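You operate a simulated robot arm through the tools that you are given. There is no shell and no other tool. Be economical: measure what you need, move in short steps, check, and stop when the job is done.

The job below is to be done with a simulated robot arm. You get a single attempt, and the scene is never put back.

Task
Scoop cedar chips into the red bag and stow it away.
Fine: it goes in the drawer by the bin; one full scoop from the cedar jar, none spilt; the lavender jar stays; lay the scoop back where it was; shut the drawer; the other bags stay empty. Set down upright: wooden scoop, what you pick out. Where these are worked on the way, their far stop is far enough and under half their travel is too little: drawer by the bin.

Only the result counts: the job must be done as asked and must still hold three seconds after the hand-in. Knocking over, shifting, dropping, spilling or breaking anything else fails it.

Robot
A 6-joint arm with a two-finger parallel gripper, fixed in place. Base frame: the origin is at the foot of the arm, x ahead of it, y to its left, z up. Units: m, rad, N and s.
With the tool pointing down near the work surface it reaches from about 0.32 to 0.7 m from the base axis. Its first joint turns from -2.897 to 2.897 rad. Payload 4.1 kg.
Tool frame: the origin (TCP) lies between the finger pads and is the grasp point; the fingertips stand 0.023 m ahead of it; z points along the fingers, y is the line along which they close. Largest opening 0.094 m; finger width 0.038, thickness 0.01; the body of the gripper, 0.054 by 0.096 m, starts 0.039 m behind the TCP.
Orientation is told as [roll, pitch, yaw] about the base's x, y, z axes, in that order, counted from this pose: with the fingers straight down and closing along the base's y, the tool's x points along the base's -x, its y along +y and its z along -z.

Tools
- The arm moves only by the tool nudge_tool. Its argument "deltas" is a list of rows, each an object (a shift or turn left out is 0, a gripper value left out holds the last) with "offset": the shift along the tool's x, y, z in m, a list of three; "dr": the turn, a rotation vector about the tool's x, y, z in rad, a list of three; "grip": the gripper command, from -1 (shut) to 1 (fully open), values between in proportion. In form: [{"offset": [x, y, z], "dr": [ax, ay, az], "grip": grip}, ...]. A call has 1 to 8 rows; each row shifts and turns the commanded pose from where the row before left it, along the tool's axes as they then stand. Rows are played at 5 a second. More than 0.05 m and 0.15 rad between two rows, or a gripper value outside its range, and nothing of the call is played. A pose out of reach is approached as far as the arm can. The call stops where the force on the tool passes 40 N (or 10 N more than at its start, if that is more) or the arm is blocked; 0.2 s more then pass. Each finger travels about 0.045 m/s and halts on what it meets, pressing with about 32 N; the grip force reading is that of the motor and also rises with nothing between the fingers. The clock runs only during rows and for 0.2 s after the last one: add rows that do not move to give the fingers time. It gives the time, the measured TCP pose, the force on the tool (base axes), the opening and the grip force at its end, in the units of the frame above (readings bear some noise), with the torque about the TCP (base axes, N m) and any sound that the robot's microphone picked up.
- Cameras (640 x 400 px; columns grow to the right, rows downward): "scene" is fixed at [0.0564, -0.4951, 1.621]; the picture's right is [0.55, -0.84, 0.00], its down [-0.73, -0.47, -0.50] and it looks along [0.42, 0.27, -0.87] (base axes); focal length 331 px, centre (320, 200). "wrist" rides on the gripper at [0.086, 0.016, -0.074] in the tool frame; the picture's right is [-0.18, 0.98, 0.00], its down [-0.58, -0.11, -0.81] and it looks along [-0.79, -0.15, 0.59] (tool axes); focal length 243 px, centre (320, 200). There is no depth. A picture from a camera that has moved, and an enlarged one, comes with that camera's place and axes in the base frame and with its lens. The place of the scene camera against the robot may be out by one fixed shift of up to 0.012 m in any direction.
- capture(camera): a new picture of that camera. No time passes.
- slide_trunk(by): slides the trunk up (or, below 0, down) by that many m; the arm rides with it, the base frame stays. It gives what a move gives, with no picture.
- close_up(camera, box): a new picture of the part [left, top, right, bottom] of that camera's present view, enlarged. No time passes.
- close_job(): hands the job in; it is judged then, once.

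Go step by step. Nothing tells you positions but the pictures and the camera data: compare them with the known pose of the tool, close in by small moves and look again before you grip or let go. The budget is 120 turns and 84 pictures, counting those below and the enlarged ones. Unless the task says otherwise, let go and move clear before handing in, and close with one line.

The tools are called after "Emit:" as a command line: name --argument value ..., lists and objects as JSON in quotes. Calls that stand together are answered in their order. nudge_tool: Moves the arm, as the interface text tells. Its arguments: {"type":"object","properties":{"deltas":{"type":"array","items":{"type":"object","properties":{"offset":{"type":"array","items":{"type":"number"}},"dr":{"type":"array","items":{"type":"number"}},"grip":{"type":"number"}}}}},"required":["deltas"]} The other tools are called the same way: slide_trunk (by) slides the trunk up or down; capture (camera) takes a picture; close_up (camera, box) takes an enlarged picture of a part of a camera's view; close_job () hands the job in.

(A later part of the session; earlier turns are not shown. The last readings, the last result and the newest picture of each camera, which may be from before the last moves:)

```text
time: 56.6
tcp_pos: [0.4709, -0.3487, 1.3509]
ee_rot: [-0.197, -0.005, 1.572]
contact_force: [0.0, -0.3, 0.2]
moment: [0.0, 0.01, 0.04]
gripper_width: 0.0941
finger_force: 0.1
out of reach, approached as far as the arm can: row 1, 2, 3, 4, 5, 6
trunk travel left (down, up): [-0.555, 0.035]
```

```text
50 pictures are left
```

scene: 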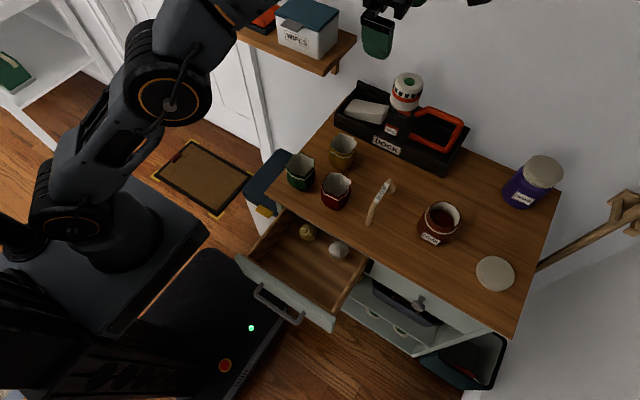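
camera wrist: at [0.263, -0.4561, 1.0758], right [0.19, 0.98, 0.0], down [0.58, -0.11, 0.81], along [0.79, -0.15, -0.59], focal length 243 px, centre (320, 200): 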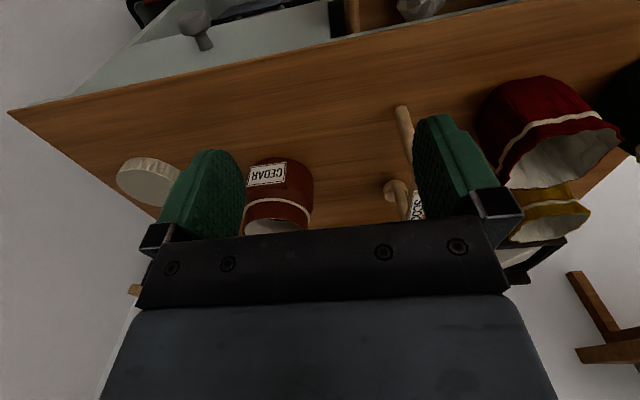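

Nothing was disturbed. I'll level, return to yaw 0, and come down to a workable height.

Emit:
nudge_tool --deltas '[{"dr": [-0.1, 0, 0]}, {"dr": [-0.097, 0, 0]}, {"offset": [0, 0.03, 0.03]}, {"offset": [0, 0.03, 0.03]}, {"offset": [0, 0.03, 0.03]}, {"offset": [0, 0.02, 0.03]}, {"offset": [0, 0, 0.03]}, {"offset": [0, 0, 0.03]}]'

Emit:
nudge_tool --deltas '[{"dr": [0, 0, 0.15]}, {"dr": [0, 0, 0.15]}, {"dr": [0, 0, 0.15]}, {"dr": [0, 0, 0.15]}, {"dr": [0, 0, 0.15]}, {"dr": [0, 0, 0.15]}, {"dr": [0, 0, 0.15]}, {"dr": [0, 0, 0.15]}]'

```text
time: 58.5
tcp_pos: [0.3485, -0.3374, 1.1531]
ee_rot: [-0.003, -0.004, 1.573]
contact_force: [1.1, -0.2, -0.6]
moment: [-0.02, 0.05, -0.01]
gripper_width: 0.0941
finger_force: 0.1
out of reach, approached as far as the arm can: row 1, 2
trunk travel left (down, up): [-0.555, 0.035]
```

```text
time: 60.2
tcp_pos: [0.3485, -0.3359, 1.1545]
ee_rot: [0.005, -0.003, 0.37]
contact_force: [-0.6, -1.0, 0.6]
moment: [0.01, -0.04, 0.0]
gripper_width: 0.0942
finger_force: 0.0
trunk travel left (down, up): [-0.555, 0.035]
```

Emit:
slide_trunk --by -0.1

Emit:
nudge_tool --deltas '[{"dr": [0, 0, 0.15], "offset": [0, 0.02, 0]}, {"dr": [0, 0, 0.15], "offset": [0, 0.02, 0]}, {"dr": [0, 0, 0.07], "offset": [0, 0.02, 0]}, {"dr": [0, 0, 0.15], "offset": [0, 0.02, 0]}, {"dr": [0, 0, 0.15], "offset": [0, 0.02, 0]}, {"dr": [0, 0, 0.15]}, {"dr": [0, 0, 0.15]}, {"dr": [0, 0, 0.15]}]'

Emit:
nudge_tool --deltas '[{"dr": [0, 0, 0.15]}, {"dr": [0, 0, 0.15]}, {"dr": [0, 0, 0.15]}, {"dr": [0, 0, 0.15]}, {"dr": [0, 0, 0.15]}, {"dr": [0, 0, 0.08]}]'

```text
time: 61.6
tcp_pos: [0.3492, -0.3368, 1.0544]
ee_rot: [0.005, -0.003, 0.372]
contact_force: [0.3, -0.2, -0.9]
moment: [0.0, -0.02, -0.01]
gripper_width: 0.0941
finger_force: 0.2
trunk travel left (down, up): [-0.455, 0.135]
```

```text
time: 63.4
tcp_pos: [0.3387, -0.2396, 1.0551]
ee_rot: [0.005, 0.003, -0.75]
contact_force: [0.5, 0.0, 0.9]
moment: [0.01, 0.0, 0.05]
gripper_width: 0.0942
finger_force: 0.1
trunk travel left (down, up): [-0.455, 0.135]
```

```text
time: 64.8
tcp_pos: [0.3389, -0.2387, 1.0562]
ee_rot: [0.001, 0.009, -1.58]
contact_force: [-0.1, -0.3, 0.2]
moment: [-0.01, 0.0, -0.04]
gripper_width: 0.0941
finger_force: 0.0
trunk travel left (down, up): [-0.455, 0.135]
```

Emit:
nudge_tool --deltas '[{"dr": [-0.15, 0, 0]}, {"dr": [-0.15, 0, 0]}, {"dr": [-0.15, 0, 0]}, {"dr": [-0.15, 0, 0]}, {"dr": [-0.15, 0, 0]}, {"dr": [-0.15, 0, 0]}, {"dr": [-0.15, 0, 0]}, {"dr": [-0.15, 0, 0]}]'

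Emit:
nudge_tool --deltas '[{"dr": [-0.15, 0, 0]}, {"dr": [-0.15, 0, 0]}, {"dr": [-0.15, 0, 0]}, {"dr": [-0.15, 0, 0]}, {"dr": [-0.15, 0, 0]}, {"dr": [-0.15, 0, 0]}]'

Emit:
capture --camera "wrist"

```text
time: 66.6
tcp_pos: [0.3386, -0.2393, 1.0547]
ee_rot: [1.201, 0.005, -1.578]
contact_force: [0.4, 0.4, 0.4]
moment: [0.01, -0.02, 0.03]
gripper_width: 0.094
finger_force: 0.0
trunk travel left (down, up): [-0.455, 0.135]
```

```text
time: 68.0
tcp_pos: [0.3371, -0.2385, 1.0551]
ee_rot: [2.102, 0.006, -1.578]
contact_force: [0.0, 0.2, 0.0]
moment: [-0.01, 0.01, -0.01]
gripper_width: 0.0937
finger_force: 0.0
trunk travel left (down, up): [-0.455, 0.135]
```

```text
49 pictures are left
camera wrist: at [0.2668, -0.1526, 1.0315], right [-0.5, -0.19, 0.85], down [-0.64, -0.57, -0.51], along [0.58, -0.8, 0.17], focal length 243 px, centre (320, 200)
```

wrist: 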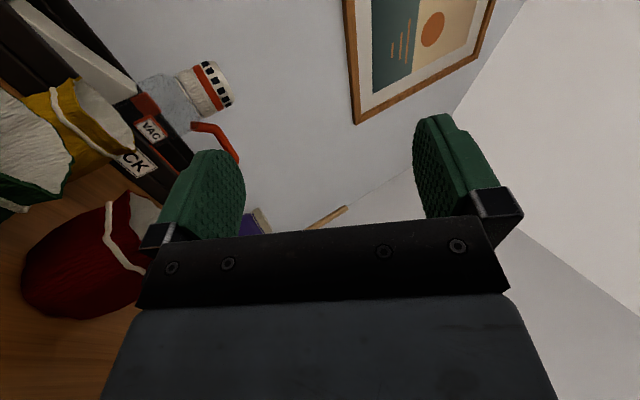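

Full pouring roll (2.1 rad) is reachable here. Now I'll unroll, go back to yaw 0, and head over to the scoop.

Emit:
nudge_tool --deltas '[{"dr": [0.15, 0, 0]}, {"dr": [0.15, 0, 0]}, {"dr": [0.15, 0, 0]}, {"dr": [0.15, 0, 0]}, {"dr": [0.15, 0, 0]}, {"dr": [0.15, 0, 0]}, {"dr": [0.15, 0, 0]}, {"dr": [0.15, 0, 0]}]'

Emit:
nudge_tool --deltas '[{"dr": [0.15, 0, 0]}, {"dr": [0.15, 0, 0]}, {"dr": [0.15, 0, 0]}, {"dr": [0.15, 0, 0]}, {"dr": [0.15, 0, 0]}, {"dr": [0.15, 0, 0]}, {"dr": [0, 0, -0.15]}, {"dr": [0, 0, -0.15]}]'

Emit:
nudge_tool --deltas '[{"dr": [0, 0, -0.15]}, {"dr": [0, 0, -0.15]}, {"dr": [0, 0, -0.15]}, {"dr": [0, 0, -0.15]}, {"dr": [0, 0, -0.15]}, {"dr": [0, 0, -0.15]}, {"dr": [0, 0, -0.15]}, {"dr": [0, 0, -0.15]}]'

Emit:
nudge_tool --deltas '[{"dr": [0, 0, -0.078], "offset": [0, -0.04, 0]}, {"offset": [-0.02, -0.04, 0]}, {"offset": [-0.02, -0.04, 0]}, {"offset": [-0.02, -0.04, 0]}]'

Emit:
close_up --camera "wrist" --box '[200, 60, 440, 230]'

```text
time: 69.8
tcp_pos: [0.3383, -0.2391, 1.0561]
ee_rot: [0.896, 0.004, -1.577]
contact_force: [0.0, -0.4, -0.4]
moment: [-0.05, -0.04, -0.04]
gripper_width: 0.0939
finger_force: 0.0
trunk travel left (down, up): [-0.455, 0.135]
```

```text
time: 71.6
tcp_pos: [0.3381, -0.2399, 1.0561]
ee_rot: [0.0, 0.007, -1.274]
contact_force: [0.5, 0.6, 0.4]
moment: [0.01, -0.02, -0.01]
gripper_width: 0.094
finger_force: 0.0
trunk travel left (down, up): [-0.455, 0.135]
```

```text
time: 73.4
tcp_pos: [0.3391, -0.2387, 1.0555]
ee_rot: [0.008, 0.002, -0.075]
contact_force: [-0.5, -0.6, -0.1]
moment: [-0.02, 0.0, 0.02]
gripper_width: 0.0939
finger_force: 0.1
trunk travel left (down, up): [-0.455, 0.135]
```

```text
time: 74.4
tcp_pos: [0.3945, -0.3996, 1.0532]
ee_rot: [0.008, -0.001, 0.001]
contact_force: [-0.1, 0.3, 0.4]
moment: [-0.03, -0.02, 0.0]
gripper_width: 0.0939
finger_force: 0.1
trunk travel left (down, up): [-0.455, 0.135]
```

```text
2.35 times, centred on (320, 145) of wrist
camera zoom: at [0.3084, -0.3843, 1.127], right [0.18, 0.98, 0.01], down [0.58, -0.11, 0.81], along [0.79, -0.14, -0.59], focal length 571 px, centre (320, 329)
```

zoom: 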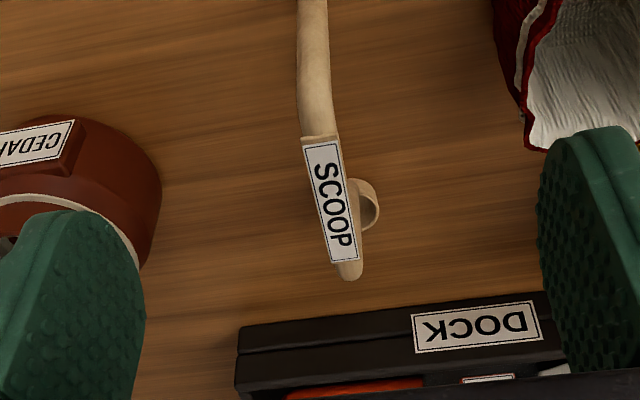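

The label bar is centred at (0.455,-0.4065,0.957), aligned with x. I'll narrow the fingers, move above it and descend.

Emit:
nudge_tool --deltas '[{"offset": [-0.03, -0.003, 0], "grip": 0.06}, {"offset": [-0.03, -0.004, 0]}, {"offset": [0, 0, 0.03]}, {"offset": [0, 0, 0.03]}]'

Emit:
capture --camera "wrist"

Emit:
close_up --camera "scene" --box '[310, 130, 470, 260]'

```text
time: 75.4
tcp_pos: [0.457, -0.4051, 0.9946]
ee_rot: [0.006, -0.002, 0.0]
contact_force: [-0.8, 0.2, 0.7]
moment: [-0.03, 0.02, -0.01]
gripper_width: 0.0499
finger_force: 0.1
trunk travel left (down, up): [-0.455, 0.135]
```

```text
47 pictures are left
camera wrist: at [0.3704, -0.3903, 1.0686], right [0.18, 0.98, 0.01], down [0.58, -0.11, 0.81], along [0.79, -0.14, -0.59], focal length 243 px, centre (320, 200)
```

wrist: 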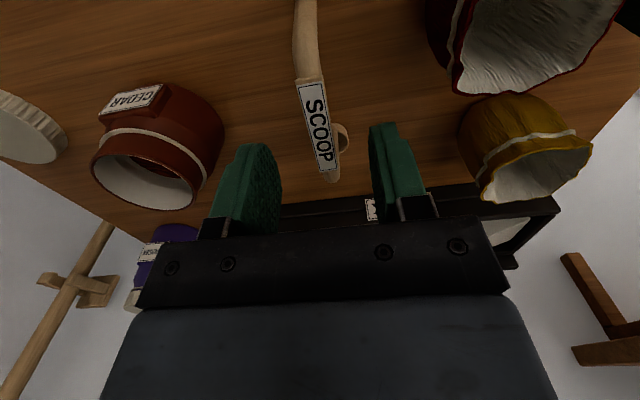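

```text
3.08 times, centred on (390, 195) of scene
camera zoom: at [0.0564, -0.4951, 1.621], right [0.55, -0.84, 0.0], down [-0.73, -0.47, -0.5], along [0.42, 0.27, -0.87], focal length 1018 px, centre (105, 215)
```

zoom: 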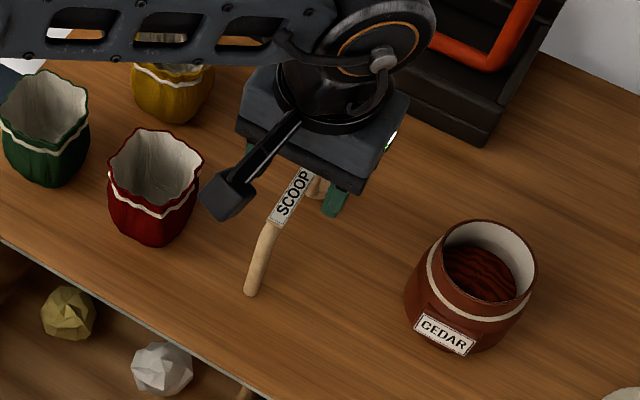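

Emit:
nudge_tool --deltas '[{"offset": [0, -0.001, 0.02]}, {"offset": [0, 0, 0.018]}]'

Emit:
nudge_tool --deltas '[{"grip": -1}, {"grip": -1}, {"grip": -1}, {"grip": -1}, {"grip": -1}]'

Emit:
capture --camera "wrist"

```text
time: 76.0
tcp_pos: [0.4561, -0.4042, 0.9562]
ee_rot: [0.008, -0.002, 0.0]
contact_force: [-0.9, 0.4, 0.3]
moment: [-0.02, 0.02, -0.01]
gripper_width: 0.0498
finger_force: 0.0
trunk travel left (down, up): [-0.455, 0.135]
```

```text
time: 77.2
tcp_pos: [0.4571, -0.4059, 0.9581]
ee_rot: [0.008, 0.0, -0.001]
contact_force: [0.2, 0.2, 1.0]
moment: [-0.04, 0.0, -0.03]
gripper_width: 0.0108
finger_force: 31.9
trunk travel left (down, up): [-0.455, 0.135]
```

```text
45 pictures are left
camera wrist: at [0.3702, -0.3903, 1.0306], right [0.18, 0.98, 0.01], down [0.58, -0.11, 0.81], along [0.79, -0.14, -0.59], focal length 243 px, centre (320, 200)
```

wrist: 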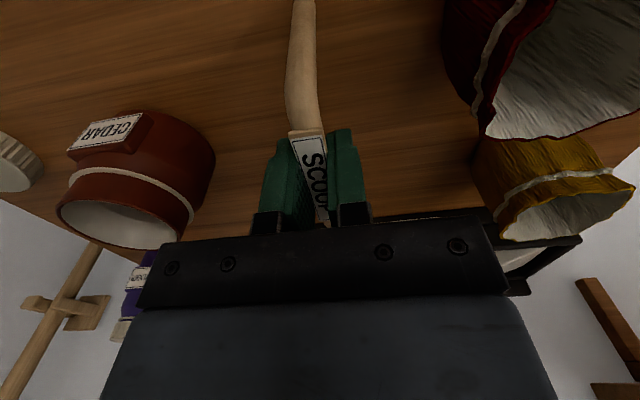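

Gripped (10.8 mm). Return pose noted: (0.457,-0.405,0.957). Lift and check the hang of the scoop.

Emit:
nudge_tool --deltas '[{"offset": [0, 0, -0.02]}, {"offset": [0, 0, -0.03]}, {"offset": [0, 0, -0.04]}]'

Emit:
close_up --camera "scene" --box '[310, 130, 470, 260]'

Emit:
capture --camera "wrist"

```text
time: 78.0
tcp_pos: [0.4547, -0.4078, 1.0487]
ee_rot: [0.007, -0.002, 0.0]
contact_force: [-0.2, -0.3, 0.3]
moment: [0.0, 0.0, 0.03]
gripper_width: 0.0111
finger_force: 31.6
trunk travel left (down, up): [-0.455, 0.135]
```

```text
3.08 times, centred on (390, 195) of scene
camera zoom: at [0.0564, -0.4951, 1.621], right [0.55, -0.84, 0.0], down [-0.73, -0.47, -0.5], along [0.42, 0.27, -0.87], focal length 1018 px, centre (105, 215)
```

zoom: 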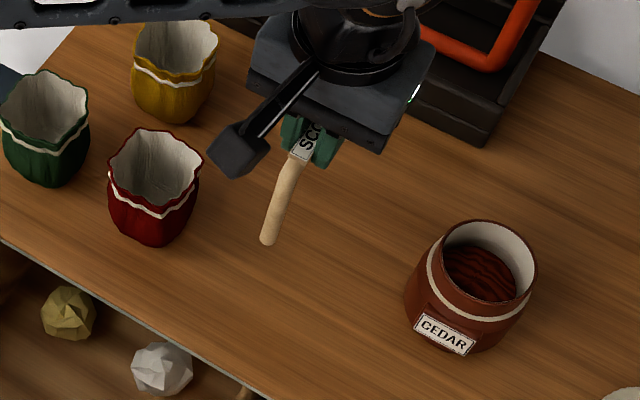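

```text
43 pictures are left
camera wrist: at [0.3685, -0.3924, 1.1224], right [0.18, 0.98, 0.01], down [0.58, -0.11, 0.81], along [0.79, -0.14, -0.59], focal length 243 px, centre (320, 200)
```

wrist: 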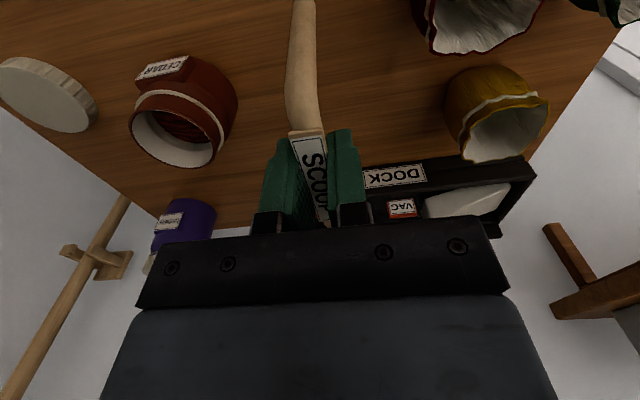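

The scoop hangs rigidly and level. I'll go above the jar with a yaw of -0.8 rad (scoop pointing radially outward) so reach is comfortable, keeping the bowl above the rim.

Emit:
nudge_tool --deltas '[{"offset": [0.005, -0.02, -0.03]}, {"offset": [0.005, -0.036, 0]}, {"offset": [0.004, -0.036, 0]}, {"dr": [0, 0, 0.15]}, {"dr": [0, 0, 0.15]}, {"dr": [0, 0, 0.15]}, {"dr": [0, 0, 0.15]}, {"dr": [0, 0, 0.15]}]'

Emit:
nudge_tool --deltas '[{"dr": [0, 0, 0.05]}, {"offset": [0, 0, 0]}]'

Emit:
capture --camera "wrist"

Emit:
close_up --camera "scene" --box '[350, 130, 510, 260]'

```text
time: 79.8
tcp_pos: [0.4324, -0.4857, 1.0681]
ee_rot: [0.005, 0.005, -0.752]
contact_force: [0.3, 0.0, 0.2]
moment: [-0.03, 0.01, 0.0]
gripper_width: 0.011
finger_force: 32.1
out of reach, approached as far as the arm can: row 3
trunk travel left (down, up): [-0.455, 0.135]
```

```text
time: 80.4
tcp_pos: [0.4328, -0.4862, 1.07]
ee_rot: [0.004, 0.005, -0.801]
contact_force: [0.1, 1.4, -0.3]
moment: [0.02, 0.02, 0.01]
gripper_width: 0.0109
finger_force: 31.8
trunk travel left (down, up): [-0.455, 0.135]
```

```text
42 pictures are left
camera wrist: at [0.384, -0.4142, 1.1436], right [0.83, 0.55, 0.0], down [0.33, -0.5, 0.8], along [0.45, -0.67, -0.6], focal length 243 px, centre (320, 200)
```

wrist: 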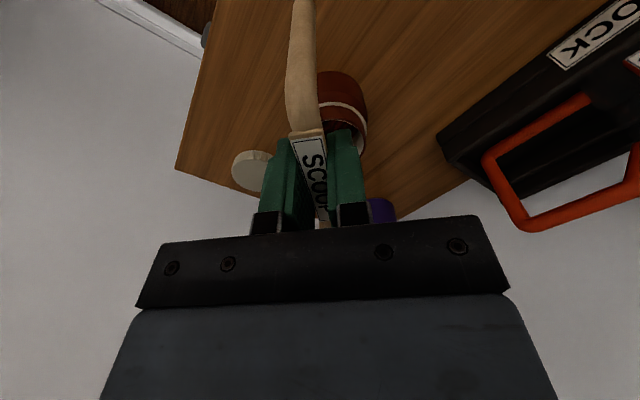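

```text
3.08 times, centred on (430, 195) of scene
camera zoom: at [0.0564, -0.4951, 1.621], right [0.55, -0.84, 0.0], down [-0.73, -0.47, -0.5], along [0.42, 0.27, -0.87], focal length 1018 px, centre (-18, 215)
```

zoom: 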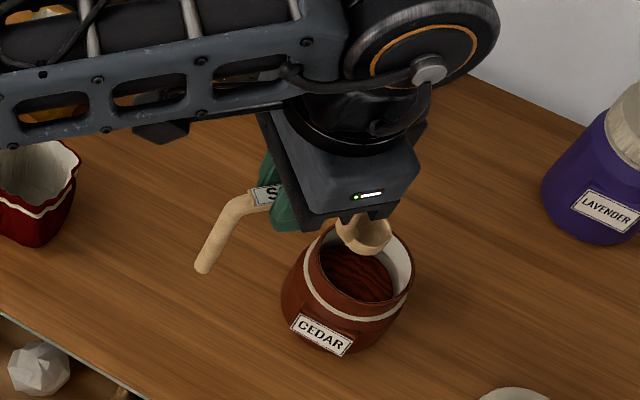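

The lateral move stopped 1.5 cm short because the trunk sits too low. I'll raise the trunk and lower the hand by the same amount to gain reach.

Emit:
slide_trunk --by 0.11

Emit:
nudge_tool --deltas '[{"offset": [0, 0, 0.04]}, {"offset": [0, 0, 0.04]}, {"offset": [-0.0155, -0.0042, 0.02]}, {"offset": [0, 0, 0]}]'

Emit:
close_up --camera "scene" --box '[390, 170, 490, 260]'

Emit:
close_up --camera "wrist" --box '[240, 40, 440, 220]'

```text
time: 81.8
tcp_pos: [0.4333, -0.486, 1.1792]
ee_rot: [0.005, 0.006, -0.8]
contact_force: [-0.3, 0.3, -1.1]
moment: [-0.01, 0.04, 0.02]
gripper_width: 0.011
finger_force: 32.1
trunk travel left (down, up): [-0.565, 0.025]
```

```text
time: 82.8
tcp_pos: [0.4387, -0.4988, 1.0781]
ee_rot: [0.006, 0.004, -0.801]
contact_force: [-0.5, 0.0, 0.0]
moment: [0.03, 0.04, 0.04]
gripper_width: 0.011
finger_force: 32.0
trunk travel left (down, up): [-0.565, 0.025]
```

```text
4.44 times, centred on (440, 215) of scene
camera zoom: at [0.0564, -0.4951, 1.621], right [0.55, -0.84, 0.0], down [-0.73, -0.47, -0.5], along [0.42, 0.27, -0.87], focal length 1470 px, centre (-213, 133)
```

zoom: 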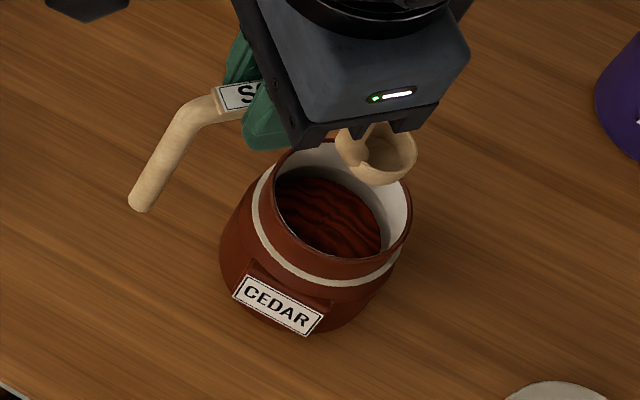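

```text
2.22 times, centred on (340, 130) of wrist
camera zoom: at [0.3902, -0.4271, 1.1525], right [0.83, 0.55, 0.0], down [0.33, -0.5, 0.8], along [0.45, -0.67, -0.6], focal length 539 px, centre (276, 356)
```

zoom: 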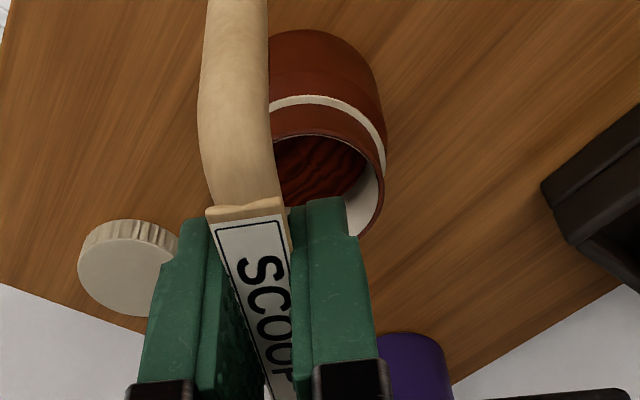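

I'll lower until the bowl is just above the rim, then recheck alignment.

Emit:
nudge_tool --deltas '[{"offset": [-0.002, 0, 0.02]}, {"offset": [0, 0, 0.02]}, {"offset": [0, 0, 0]}]'

Emit:
close_up --camera "scene" --box '[400, 180, 480, 250]'

```text
time: 83.6
tcp_pos: [0.441, -0.4996, 1.0393]
ee_rot: [0.006, 0.005, -0.799]
contact_force: [0.9, 0.1, 0.8]
moment: [0.0, 0.0, 0.02]
gripper_width: 0.011
finger_force: 32.1
trunk travel left (down, up): [-0.565, 0.025]
```

```text
5.71 times, centred on (440, 215) of scene
camera zoom: at [0.0564, -0.4951, 1.621], right [0.55, -0.84, 0.0], down [-0.73, -0.47, -0.5], along [0.42, 0.27, -0.87], focal length 1891 px, centre (-366, 114)
```

zoom: 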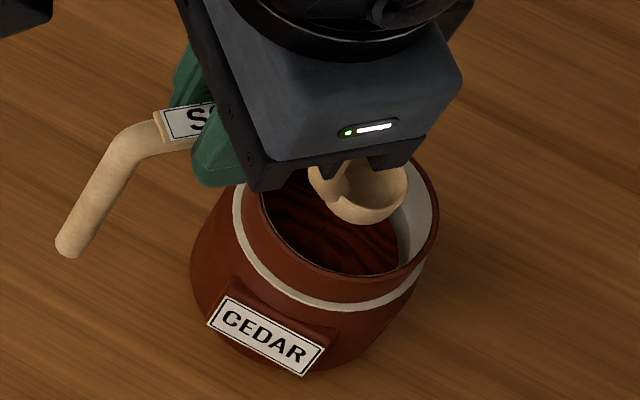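

Emit:
nudge_tool --deltas '[{"offset": [0, 0, 0.012]}, {"offset": [0, 0, 0.012]}, {"offset": [0, 0, 0]}]'

Emit:
close_up --camera "scene" --box '[410, 190, 470, 245]'

```text
time: 84.4
tcp_pos: [0.4414, -0.5, 1.015]
ee_rot: [0.005, 0.003, -0.8]
contact_force: [-0.1, 0.4, 0.0]
moment: [0.01, 0.02, -0.02]
gripper_width: 0.0114
finger_force: 32.3
trunk travel left (down, up): [-0.565, 0.025]
```

```text
7.27 times, centred on (440, 218) of scene
camera zoom: at [0.0564, -0.4951, 1.621], right [0.55, -0.84, 0.0], down [-0.73, -0.47, -0.5], along [0.42, 0.27, -0.87], focal length 2406 px, centre (-553, 73)
```

zoom: 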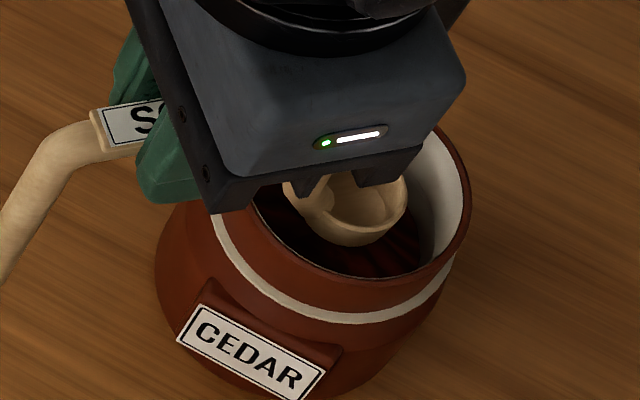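

The bowl is a few millimetres off; I'll shift it slightly outward and sideways, so both the leg and bowl clear the rim, then continue down into the chips.

Emit:
nudge_tool --deltas '[{"offset": [-0.006, -0.003, 0]}, {"offset": [0, 0, 0.012]}, {"offset": [0, 0, 0.01]}, {"offset": [0, 0, 0]}]'

Emit:
close_up --camera "scene" --box '[410, 190, 470, 245]'

```text
time: 85.4
tcp_pos: [0.443, -0.5067, 0.9931]
ee_rot: [0.005, 0.005, -0.798]
contact_force: [-0.6, 0.5, -0.1]
moment: [-0.03, -0.01, 0.0]
gripper_width: 0.011
finger_force: 32.1
trunk travel left (down, up): [-0.565, 0.025]
```

```text
7.27 times, centred on (440, 218) of scene
camera zoom: at [0.0564, -0.4951, 1.621], right [0.55, -0.84, 0.0], down [-0.73, -0.47, -0.5], along [0.42, 0.27, -0.87], focal length 2406 px, centre (-553, 73)
```

zoom: 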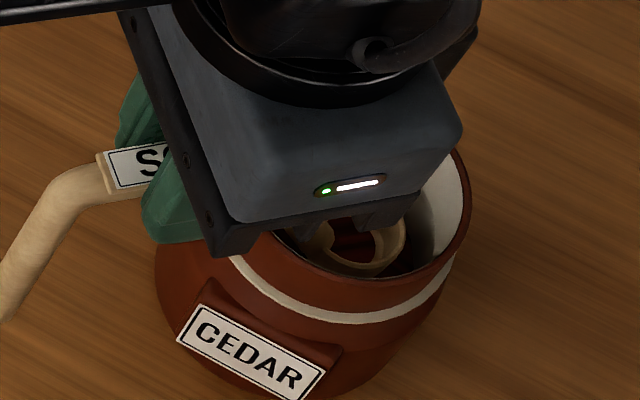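

No contact, and chips are starting to show in the bowl. I'll go a bit deeper so the bowl is fully submerged, then lift level.

Emit:
nudge_tool --deltas '[{"offset": [0, 0, 0.01]}, {"offset": [0, 0, 0.01]}, {"offset": [0, 0, 0]}]'

Emit:
close_up --camera "scene" --box '[410, 190, 470, 245]'

```text
time: 86.2
tcp_pos: [0.4425, -0.5069, 0.9736]
ee_rot: [0.005, 0.006, -0.8]
contact_force: [0.1, -0.2, -0.3]
moment: [0.04, 0.01, -0.03]
gripper_width: 0.011
finger_force: 31.5
trunk travel left (down, up): [-0.565, 0.025]
```

```text
7.27 times, centred on (440, 218) of scene
camera zoom: at [0.0564, -0.4951, 1.621], right [0.55, -0.84, 0.0], down [-0.73, -0.47, -0.5], along [0.42, 0.27, -0.87], focal length 2406 px, centre (-553, 73)
```

zoom: 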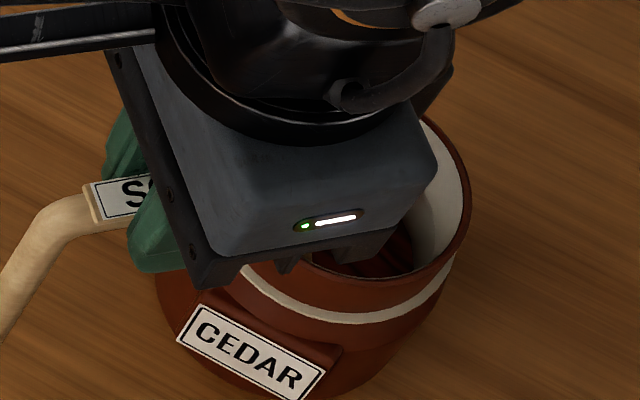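

The bowl is submerged with no contact. Now lift straight up and inspect the load.

Emit:
nudge_tool --deltas '[{"offset": [0, 0, 0]}, {"offset": [0, 0, -0.01]}, {"offset": [0, 0, -0.015]}, {"offset": [0, 0, -0.02]}, {"offset": [0, 0, -0.02]}, {"offset": [0, 0, -0.02]}, {"offset": [0, 0, -0.02]}]'

Emit:
close_up --camera "scene" --box '[390, 170, 490, 250]'

```text
time: 87.8
tcp_pos: [0.444, -0.5089, 1.079]
ee_rot: [0.005, 0.006, -0.797]
contact_force: [0.0, 0.7, -0.4]
moment: [0.02, 0.0, -0.03]
gripper_width: 0.0107
finger_force: 31.9
trunk travel left (down, up): [-0.565, 0.025]
```

```text
5.00 times, centred on (440, 210) of scene
camera zoom: at [0.0564, -0.4951, 1.621], right [0.55, -0.84, 0.0], down [-0.73, -0.47, -0.5], along [0.42, 0.27, -0.87], focal length 1654 px, centre (-280, 150)
```

zoom: 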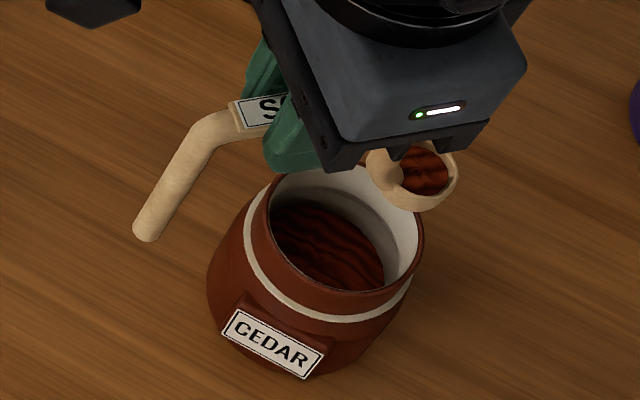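

The scoop is full and level. I'll carry it gently, rising slightly, over to the red bag, then turn to yaw -90°.

Emit:
nudge_tool --deltas '[{"offset": [0.01, 0.006, -0.0085]}, {"offset": [0.0215, 0.0123, -0.0085]}, {"offset": [0.0215, 0.0123, -0.0085]}, {"offset": [0.0215, 0.0123, -0.0085]}, {"offset": [0.0215, 0.0123, -0.0085]}, {"offset": [0.0215, 0.0123, -0.0085]}, {"offset": [0.0215, 0.0123, -0.0085]}, {"offset": [0.0115, 0.0063, -0.0085]}]'

Emit:
nudge_tool --deltas '[{"offset": [0.01, 0.006, -0.0085]}, {"offset": [0.0215, 0.0123, -0.0085]}, {"offset": [0.0215, 0.0123, -0.0085]}, {"offset": [0.0215, 0.0123, -0.0085]}, {"offset": [0.02, 0.012, 0]}, {"offset": [0.0115, 0.0083, 0]}]'

Emit:
nudge_tool --deltas '[{"dr": [0, 0, 0.05]}, {"dr": [0, 0, 0.1]}, {"dr": [0, 0, 0.1]}, {"dr": [0, 0, 0.12]}, {"dr": [0, 0, 0.12]}, {"dr": [0, 0, 0.12]}, {"dr": [0, 0, 0.1]}, {"dr": [0, 0, 0.063]}]'

Emit:
slide_trunk --by -0.11

Emit:
close_up --camera "scene" --box '[260, 120, 440, 260]'

Emit:
capture --camera "wrist"

```text
time: 89.6
tcp_pos: [0.3985, -0.3396, 1.147]
ee_rot: [0.006, 0.004, -0.799]
contact_force: [0.0, -0.2, -0.1]
moment: [0.01, 0.01, -0.01]
gripper_width: 0.0107
finger_force: 31.6
trunk travel left (down, up): [-0.565, 0.025]
```

```text
time: 91.0
tcp_pos: [0.3705, -0.2189, 1.1821]
ee_rot: [0.006, 0.004, -0.8]
contact_force: [0.4, -0.2, -0.1]
moment: [0.0, 0.01, 0.0]
gripper_width: 0.0109
finger_force: 32.1
trunk travel left (down, up): [-0.565, 0.025]
```

```text
time: 92.8
tcp_pos: [0.3723, -0.2203, 1.1817]
ee_rot: [0.0, 0.006, -1.574]
contact_force: [0.2, -0.1, -0.3]
moment: [0.01, 0.01, 0.01]
gripper_width: 0.0108
finger_force: 31.9
trunk travel left (down, up): [-0.565, 0.025]
```

```text
time: 94.2
tcp_pos: [0.3719, -0.2203, 1.0724]
ee_rot: [-0.001, 0.007, -1.572]
contact_force: [-0.5, -0.2, -0.5]
moment: [0.04, 0.03, 0.0]
gripper_width: 0.0108
finger_force: 32.0
trunk travel left (down, up): [-0.455, 0.135]
```

```text
2.86 times, centred on (350, 190) of scene
camera zoom: at [0.0564, -0.4951, 1.621], right [0.55, -0.84, 0.0], down [-0.73, -0.47, -0.5], along [0.42, 0.27, -0.87], focal length 945 px, centre (234, 229)
```

zoom: 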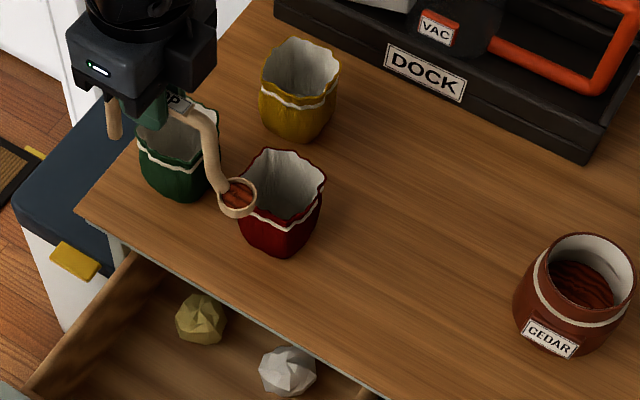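

```text
32 pictures are left
camera wrist: at [0.3883, -0.1346, 1.1461], right [0.98, -0.19, 0.0], down [-0.11, -0.59, 0.8], along [-0.15, -0.79, -0.6], focal length 243 px, centre (320, 200)
```

wrist: 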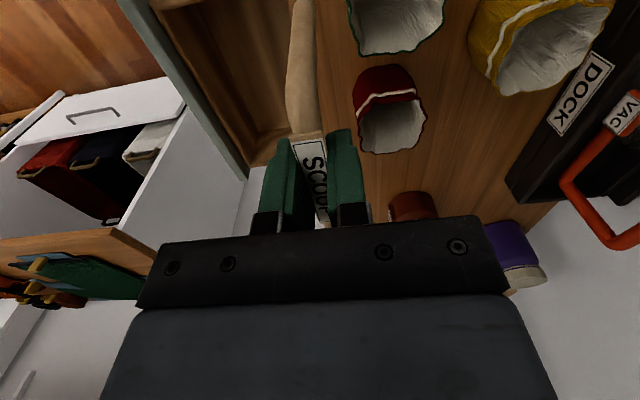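

Bowl is at ~(0.372,-0.294) and bag mouth centre at ~(0.432,-0.298). I'll shift above the bag, then roll while backing up so that the lip stays over the bag mouth.

Emit:
nudge_tool --deltas '[{"offset": [-0.002, 0.015, 0.004]}, {"offset": [-0.002, 0.025, 0.004]}, {"offset": [0, 0.018, 0.002]}, {"offset": [0, 0, 0]}, {"dr": [-0.1, 0, 0]}, {"dr": [-0.1, 0, 0]}, {"dr": [-0.1, 0, 0]}]'

Emit:
close_up --camera "scene" --box '[260, 120, 440, 260]'

```text
time: 95.8
tcp_pos: [0.43, -0.2241, 1.0614]
ee_rot: [0.302, 0.006, -1.571]
contact_force: [0.4, -0.3, -0.8]
moment: [0.02, -0.01, 0.01]
gripper_width: 0.0108
finger_force: 31.8
trunk travel left (down, up): [-0.455, 0.135]
```

```text
2.86 times, centred on (350, 190) of scene
camera zoom: at [0.0564, -0.4951, 1.621], right [0.55, -0.84, 0.0], down [-0.73, -0.47, -0.5], along [0.42, 0.27, -0.87], focal length 945 px, centre (234, 229)
```

zoom: 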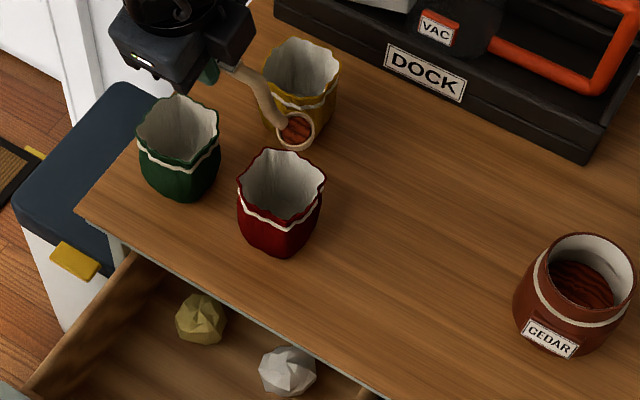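

Emit:
nudge_tool --deltas '[{"offset": [0, -0.002, 0], "dr": [-0.1, 0, 0]}, {"offset": [0, -0.0064, -0.0027], "dr": [-0.1, 0, 0]}, {"offset": [0, -0.0061, -0.0034], "dr": [-0.1, 0, 0]}, {"offset": [0, -0.0058, -0.004], "dr": [-0.1, 0, 0]}, {"offset": [0, -0.0046, -0.0039], "dr": [-0.1, 0, 0]}, {"offset": [0, -0.0042, -0.0043], "dr": [-0.1, 0, 0]}, {"offset": [0, -0.0037, -0.0047], "dr": [-0.1, 0, 0]}]'

Emit:
close_up --camera "scene" --box '[260, 120, 440, 260]'

```text
time: 97.4
tcp_pos: [0.3896, -0.2249, 1.0605]
ee_rot: [1.003, 0.007, -1.572]
contact_force: [0.7, -0.7, -0.8]
moment: [0.02, -0.02, -0.04]
gripper_width: 0.0108
finger_force: 31.8
trunk travel left (down, up): [-0.455, 0.135]
```

```text
2.86 times, centred on (350, 190) of scene
camera zoom: at [0.0564, -0.4951, 1.621], right [0.55, -0.84, 0.0], down [-0.73, -0.47, -0.5], along [0.42, 0.27, -0.87], focal length 945 px, centre (234, 229)
```

zoom: 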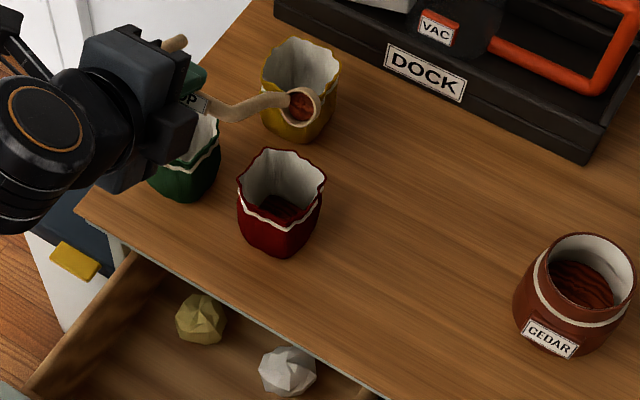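

Chips are landing in the red bag. Continue the roll to empty the scoop.

Emit:
nudge_tool --deltas '[{"offset": [0, -0.0027, -0.0042], "dr": [-0.1, 0, 0]}, {"offset": [0, -0.0018, -0.0036], "dr": [-0.1, 0, 0]}, {"offset": [0, -0.0014, -0.0037], "dr": [-0.1, 0, 0]}, {"offset": [0, -0.0008, -0.0029], "dr": [-0.1, 0, 0]}, {"offset": [0, -0.0005, -0.003], "dr": [-0.1, 0, 0]}, {"offset": [0, 0, -0.002], "dr": [-0.1, 0, 0]}, {"offset": [0, 0, -0.002], "dr": [-0.15, 0, 0]}, {"dr": [-0.15, 0, 0]}]'

Emit:
nudge_tool --deltas '[{"dr": [-0.1, 0, 0]}, {"dr": [-0.1, 0, 0]}, {"offset": [0, 0, 0]}, {"offset": [0, 0, 0]}, {"offset": [0, 0, 0]}]'

Emit:
close_up --camera "scene" --box '[260, 120, 440, 260]'

```text
time: 99.2
tcp_pos: [0.3654, -0.2244, 1.0604]
ee_rot: [1.903, 0.004, -1.574]
contact_force: [-0.1, 0.3, 0.4]
moment: [0.05, 0.05, 0.0]
gripper_width: 0.0113
finger_force: 31.8
trunk travel left (down, up): [-0.455, 0.135]
```

```text
time: 100.4
tcp_pos: [0.3667, -0.2236, 1.0611]
ee_rot: [2.099, 0.008, -1.573]
contact_force: [-0.3, 0.2, -0.2]
moment: [0.01, 0.01, 0.0]
gripper_width: 0.0108
finger_force: 31.5
trunk travel left (down, up): [-0.455, 0.135]
```

```text
2.86 times, centred on (350, 190) of scene
camera zoom: at [0.0564, -0.4951, 1.621], right [0.55, -0.84, 0.0], down [-0.73, -0.47, -0.5], along [0.42, 0.27, -0.87], focal length 945 px, centre (234, 229)
```

zoom: 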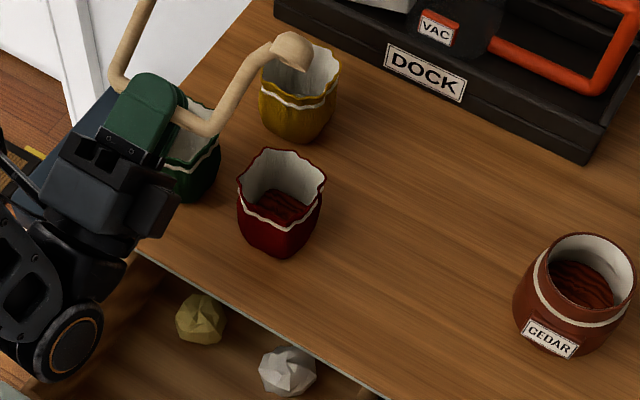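

All the chips are in the red bag, none spilt. Now unroll, turn back to yaw 0 and return the scoop.

Emit:
nudge_tool --deltas '[{"dr": [0.15, 0, 0]}, {"dr": [0.15, 0, 0]}, {"dr": [0.15, 0, 0]}, {"dr": [0.15, 0, 0]}, {"dr": [0.15, 0, 0]}, {"dr": [0.15, 0, 0]}, {"dr": [0.15, 0, 0]}, {"dr": [0.15, 0, 0]}]'

Emit:
nudge_tool --deltas '[{"dr": [0.15, 0, 0]}, {"dr": [0.15, 0, 0]}, {"dr": [0.15, 0, 0]}, {"dr": [0.15, 0, 0]}, {"dr": [0.15, 0, 0]}, {"dr": [0.15, 0, 0]}, {"offset": [0, 0, -0.03]}, {"dr": [0, 0, -0.15]}]'

Emit:
nudge_tool --deltas '[{"dr": [0, 0, -0.15]}, {"dr": [0, 0, -0.15]}, {"dr": [0, 0, -0.15]}, {"dr": [0, 0, -0.15]}, {"dr": [0, 0, -0.15]}, {"dr": [0, 0, -0.15]}, {"dr": [0, 0, -0.15]}, {"dr": [0, 0, -0.15]}]'

Emit:
nudge_tool --deltas '[{"dr": [0, 0, -0.15]}, {"dr": [0, 0, -0.072]}, {"offset": [-0.02, -0.04, 0]}, {"offset": [-0.02, -0.04, 0]}, {"offset": [-0.02, -0.04, 0]}, {"offset": [-0.02, -0.04, 0]}, {"offset": [-0.01, -0.02, 0]}, {"offset": [0, 0, 0]}]'

```text
time: 102.2
tcp_pos: [0.3659, -0.2234, 1.0616]
ee_rot: [0.901, 0.005, -1.574]
contact_force: [0.6, 0.2, 0.2]
moment: [-0.02, 0.0, -0.01]
gripper_width: 0.011
finger_force: 32.4
trunk travel left (down, up): [-0.455, 0.135]
```

```text
time: 104.0
tcp_pos: [0.366, -0.2245, 1.0927]
ee_rot: [0.002, 0.006, -1.423]
contact_force: [0.0, 0.4, 0.3]
moment: [-0.02, 0.02, 0.02]
gripper_width: 0.0111
finger_force: 32.1
trunk travel left (down, up): [-0.455, 0.135]
```

```text
time: 105.8
tcp_pos: [0.3666, -0.2248, 1.0924]
ee_rot: [0.007, 0.0, -0.219]
contact_force: [1.2, 0.1, 0.0]
moment: [-0.02, -0.01, -0.02]
gripper_width: 0.011
finger_force: 31.8
trunk travel left (down, up): [-0.455, 0.135]
```

```text
time: 107.6
tcp_pos: [0.4544, -0.4037, 1.0899]
ee_rot: [0.005, -0.002, 0.001]
contact_force: [-0.1, 0.0, -1.0]
moment: [0.0, 0.03, -0.02]
gripper_width: 0.0108
finger_force: 31.9
trunk travel left (down, up): [-0.455, 0.135]
```

Emit:
nudge_tool --deltas '[{"offset": [-0.002, -0.0015, 0.04]}, {"offset": [0, 0, 0.04]}, {"offset": [0, 0, 0.03]}, {"offset": [0, 0, 0]}]'

Emit:
nudge_tool --deltas '[{"offset": [0, 0, 0.01]}, {"offset": [0, 0, 0.008]}, {"offset": [0, 0, 0]}]'

Emit:
close_up --camera "scene" --box '[310, 130, 470, 260]'

```text
time: 108.6
tcp_pos: [0.4558, -0.4043, 0.9784]
ee_rot: [0.009, -0.001, -0.003]
contact_force: [0.0, 0.8, -0.8]
moment: [-0.02, 0.03, 0.01]
gripper_width: 0.0108
finger_force: 32.1
trunk travel left (down, up): [-0.455, 0.135]
```

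```text
time: 109.4
tcp_pos: [0.4574, -0.4036, 0.9615]
ee_rot: [0.006, -0.002, -0.001]
contact_force: [0.2, -0.1, -0.3]
moment: [0.03, 0.04, 0.01]
gripper_width: 0.011
finger_force: 32.7
trunk travel left (down, up): [-0.455, 0.135]
```

```text
3.08 times, centred on (390, 195) of scene
camera zoom: at [0.0564, -0.4951, 1.621], right [0.55, -0.84, 0.0], down [-0.73, -0.47, -0.5], along [0.42, 0.27, -0.87], focal length 1018 px, centre (105, 215)
```

zoom: 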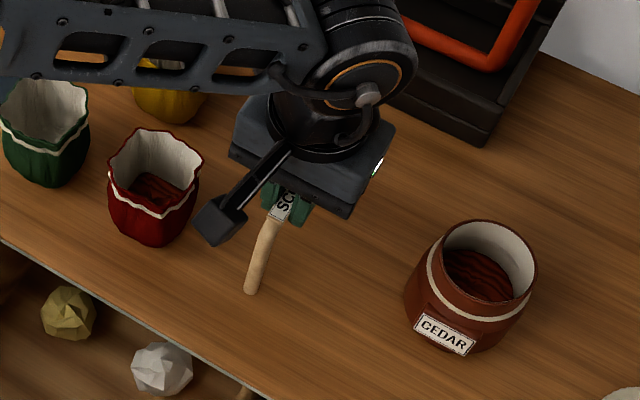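

The leg end is at the original spot. Ease down to touch.

Emit:
nudge_tool --deltas '[{"offset": [0, -0.001, 0.002]}, {"offset": [0, 0, 0.002]}, {"offset": [0, 0, 0]}]'

Emit:
nudge_tool --deltas '[{"offset": [0, 0, 0.0015]}, {"offset": [0, 0, 0]}]'

```text
time: 110.2
tcp_pos: [0.4571, -0.4048, 0.9576]
ee_rot: [0.007, -0.003, -0.002]
contact_force: [0.5, 0.3, 1.6]
moment: [-0.01, -0.05, -0.03]
gripper_width: 0.0114
finger_force: 31.7
trunk travel left (down, up): [-0.455, 0.135]
```

```text
time: 110.8
tcp_pos: [0.4579, -0.4064, 0.9577]
ee_rot: [0.005, -0.002, -0.001]
contact_force: [1.0, 0.0, 5.7]
moment: [-0.02, -0.48, -0.03]
gripper_width: 0.0111
finger_force: 32.1
trunk travel left (down, up): [-0.455, 0.135]
```

Contact with the table (5.7 N up). Release with a partial opening, then lift clear.

Emit:
nudge_tool --deltas '[{"grip": -0.5}, {"grip": 0.0}, {"grip": 0.0}, {"grip": 0.0}, {"grip": 0.0}]'

Emit:
nudge_tool --deltas '[{"offset": [0, 0, -0.02]}, {"offset": [0, 0, -0.03]}, {"offset": [0, 0, -0.04]}, {"offset": [0.03, 0, -0.03]}]'

Emit:
close_up --camera "scene" --box '[310, 130, 470, 260]'

Emit:
capture --camera "wrist"

```text
time: 112.0
tcp_pos: [0.4581, -0.4057, 0.9572]
ee_rot: [0.007, -0.002, -0.002]
contact_force: [-0.8, 0.0, -0.6]
moment: [0.01, -0.02, 0.0]
gripper_width: 0.0471
finger_force: 0.0
trunk travel left (down, up): [-0.455, 0.135]
```

```text
time: 113.0
tcp_pos: [0.4297, -0.4046, 1.0779]
ee_rot: [0.009, -0.002, -0.002]
contact_force: [0.3, 0.1, 0.1]
moment: [-0.01, 0.04, -0.03]
gripper_width: 0.0471
finger_force: 0.1
trunk travel left (down, up): [-0.455, 0.135]
```

```text
3.08 times, centred on (390, 195) of scene
camera zoom: at [0.0564, -0.4951, 1.621], right [0.55, -0.84, 0.0], down [-0.73, -0.47, -0.5], along [0.42, 0.27, -0.87], focal length 1018 px, centre (105, 215)
```

zoom: 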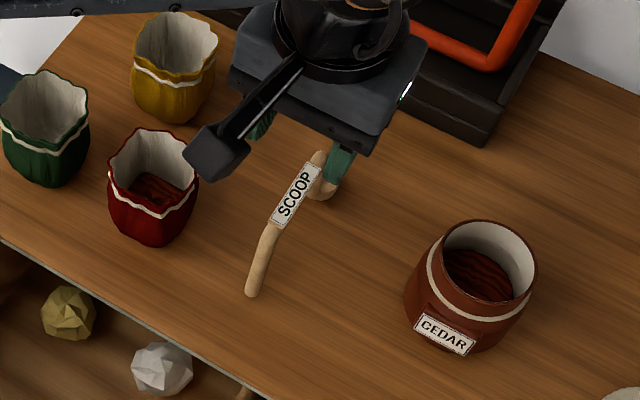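

```text
26 pictures are left
camera wrist: at [0.3425, -0.3901, 1.1517], right [0.19, 0.98, 0.01], down [0.58, -0.11, 0.81], along [0.79, -0.15, -0.59], focal length 243 px, centre (320, 200)
```

wrist: 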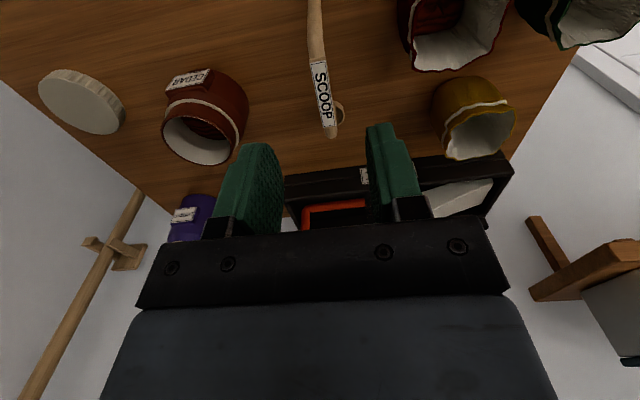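

The scoop is back in place. Now turn to yaw -90° with the gripper fully open, and go above the red bag, so that the fingers close along x.

Emit:
nudge_tool --deltas '[{"dr": [0, 0, 0.15], "grip": 1}, {"dr": [0, 0, 0.15]}, {"dr": [0, 0, 0.15]}, {"dr": [0, 0, 0.15]}, {"dr": [0, 0, 0.15]}, {"dr": [0, 0, 0.15]}, {"dr": [0, 0, 0.15]}, {"dr": [0, 0, 0.15]}]'

Emit:
nudge_tool --deltas '[{"dr": [0, 0, 0.15]}, {"dr": [0, 0, 0.15]}, {"dr": [0, 0, 0.068]}, {"offset": [0.035, 0, 0]}, {"offset": [0.035, 0.0, 0]}, {"offset": [0.036, 0.002, 0]}, {"offset": [0, 0, 0]}]'

Emit:
capture --camera "wrist"

Emit:
close_up --camera "scene" --box '[270, 120, 410, 240]'

```text
time: 114.8
tcp_pos: [0.4264, -0.407, 1.0759]
ee_rot: [0.005, 0.006, -1.203]
contact_force: [0.4, 0.4, -0.3]
moment: [-0.02, 0.01, -0.01]
gripper_width: 0.0939
finger_force: 0.1
trunk travel left (down, up): [-0.455, 0.135]
```

```text
time: 116.4
tcp_pos: [0.4269, -0.3021, 1.0768]
ee_rot: [0.001, 0.005, -1.571]
contact_force: [0.6, 0.6, 0.1]
moment: [-0.01, 0.0, 0.01]
gripper_width: 0.0941
finger_force: 0.1
trunk travel left (down, up): [-0.455, 0.135]
```

```text
25 pictures are left
camera wrist: at [0.4426, -0.2162, 1.1506], right [0.98, -0.18, 0.0], down [-0.11, -0.59, 0.8], along [-0.15, -0.79, -0.6], focal length 243 px, centre (320, 200)
```

wrist: 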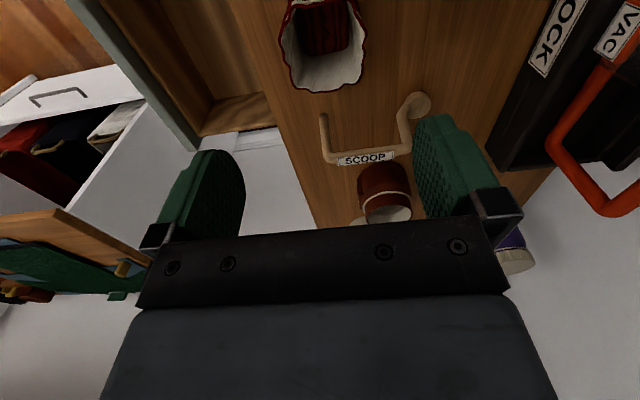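

```text
3.33 times, centred on (340, 180) of scene
camera zoom: at [0.0564, -0.4951, 1.621], right [0.55, -0.84, 0.0], down [-0.73, -0.47, -0.5], along [0.42, 0.27, -0.87], focal length 1103 px, centre (253, 267)
```

zoom: 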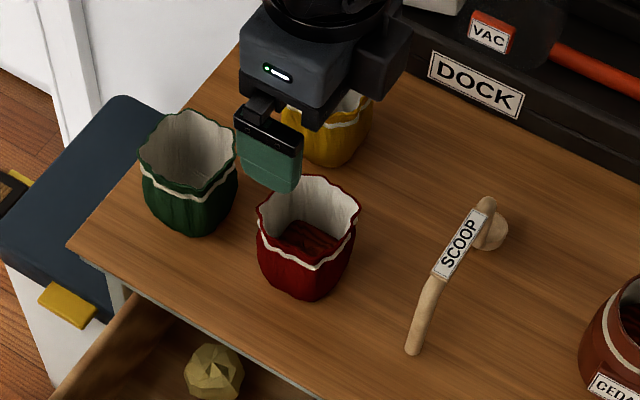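

Emit:
nudge_tool --deltas '[{"offset": [0.004, 0.003, 0.03]}, {"offset": [0, 0, 0.03]}, {"offset": [0, 0, 0.03]}, {"offset": [0, 0, 0]}]'

Emit:
close_up --camera "scene" --box '[270, 120, 410, 240]'

Emit:
capture --camera "wrist"

```text
time: 117.4
tcp_pos: [0.4324, -0.2981, 0.9861]
ee_rot: [0.001, 0.006, -1.569]
contact_force: [-0.7, 0.6, -0.6]
moment: [-0.02, -0.02, 0.0]
gripper_width: 0.0942
finger_force: 0.0
trunk travel left (down, up): [-0.455, 0.135]
```

```text
3.33 times, centred on (340, 180) of scene
camera zoom: at [0.0564, -0.4951, 1.621], right [0.55, -0.84, 0.0], down [-0.73, -0.47, -0.5], along [0.42, 0.27, -0.87], focal length 1103 px, centre (253, 267)
```

zoom: 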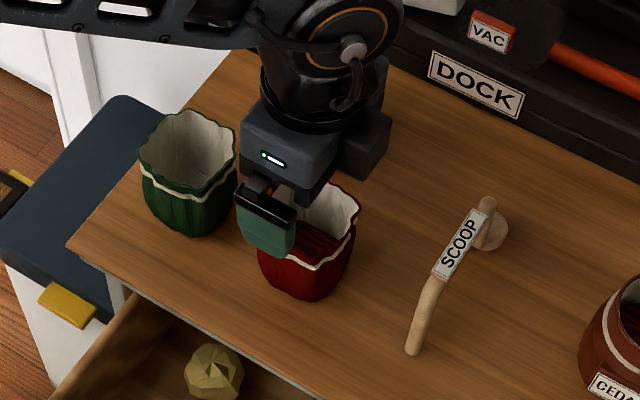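

```text
22 pictures are left
camera wrist: at [0.4483, -0.2114, 1.0607], right [0.98, -0.18, 0.0], down [-0.11, -0.59, 0.8], along [-0.15, -0.79, -0.6], focal length 243 px, centre (320, 200)
```

wrist: 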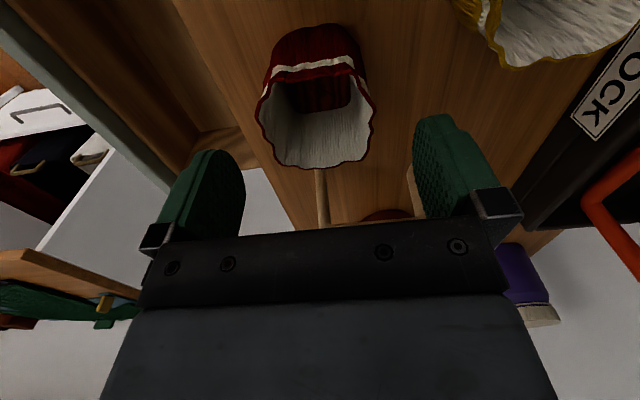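

Bag mouth is centred at (0.430,-0.295). Fine-adjust and descend around it.

Emit:
nudge_tool --deltas '[{"offset": [0.002, -0.002, 0.02]}, {"offset": [0, 0, 0.02]}, {"offset": [0, 0, 0.02]}, {"offset": [0, 0, 0.012]}, {"offset": [0, 0, 0]}]'

Emit:
close_up --camera "scene" --box '[270, 120, 410, 240]'

```text
time: 118.6
tcp_pos: [0.4295, -0.294, 0.916]
ee_rot: [0.001, 0.008, -1.57]
contact_force: [0.6, 0.5, 0.5]
moment: [-0.02, -0.02, 0.02]
gripper_width: 0.0939
finger_force: 0.0
trunk travel left (down, up): [-0.455, 0.135]
```

```text
3.33 times, centred on (340, 180) of scene
camera zoom: at [0.0564, -0.4951, 1.621], right [0.55, -0.84, 0.0], down [-0.73, -0.47, -0.5], along [0.42, 0.27, -0.87], focal length 1103 px, centre (253, 267)
```

zoom: 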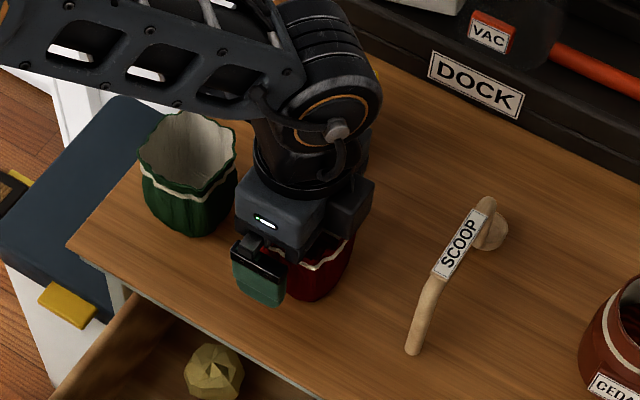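

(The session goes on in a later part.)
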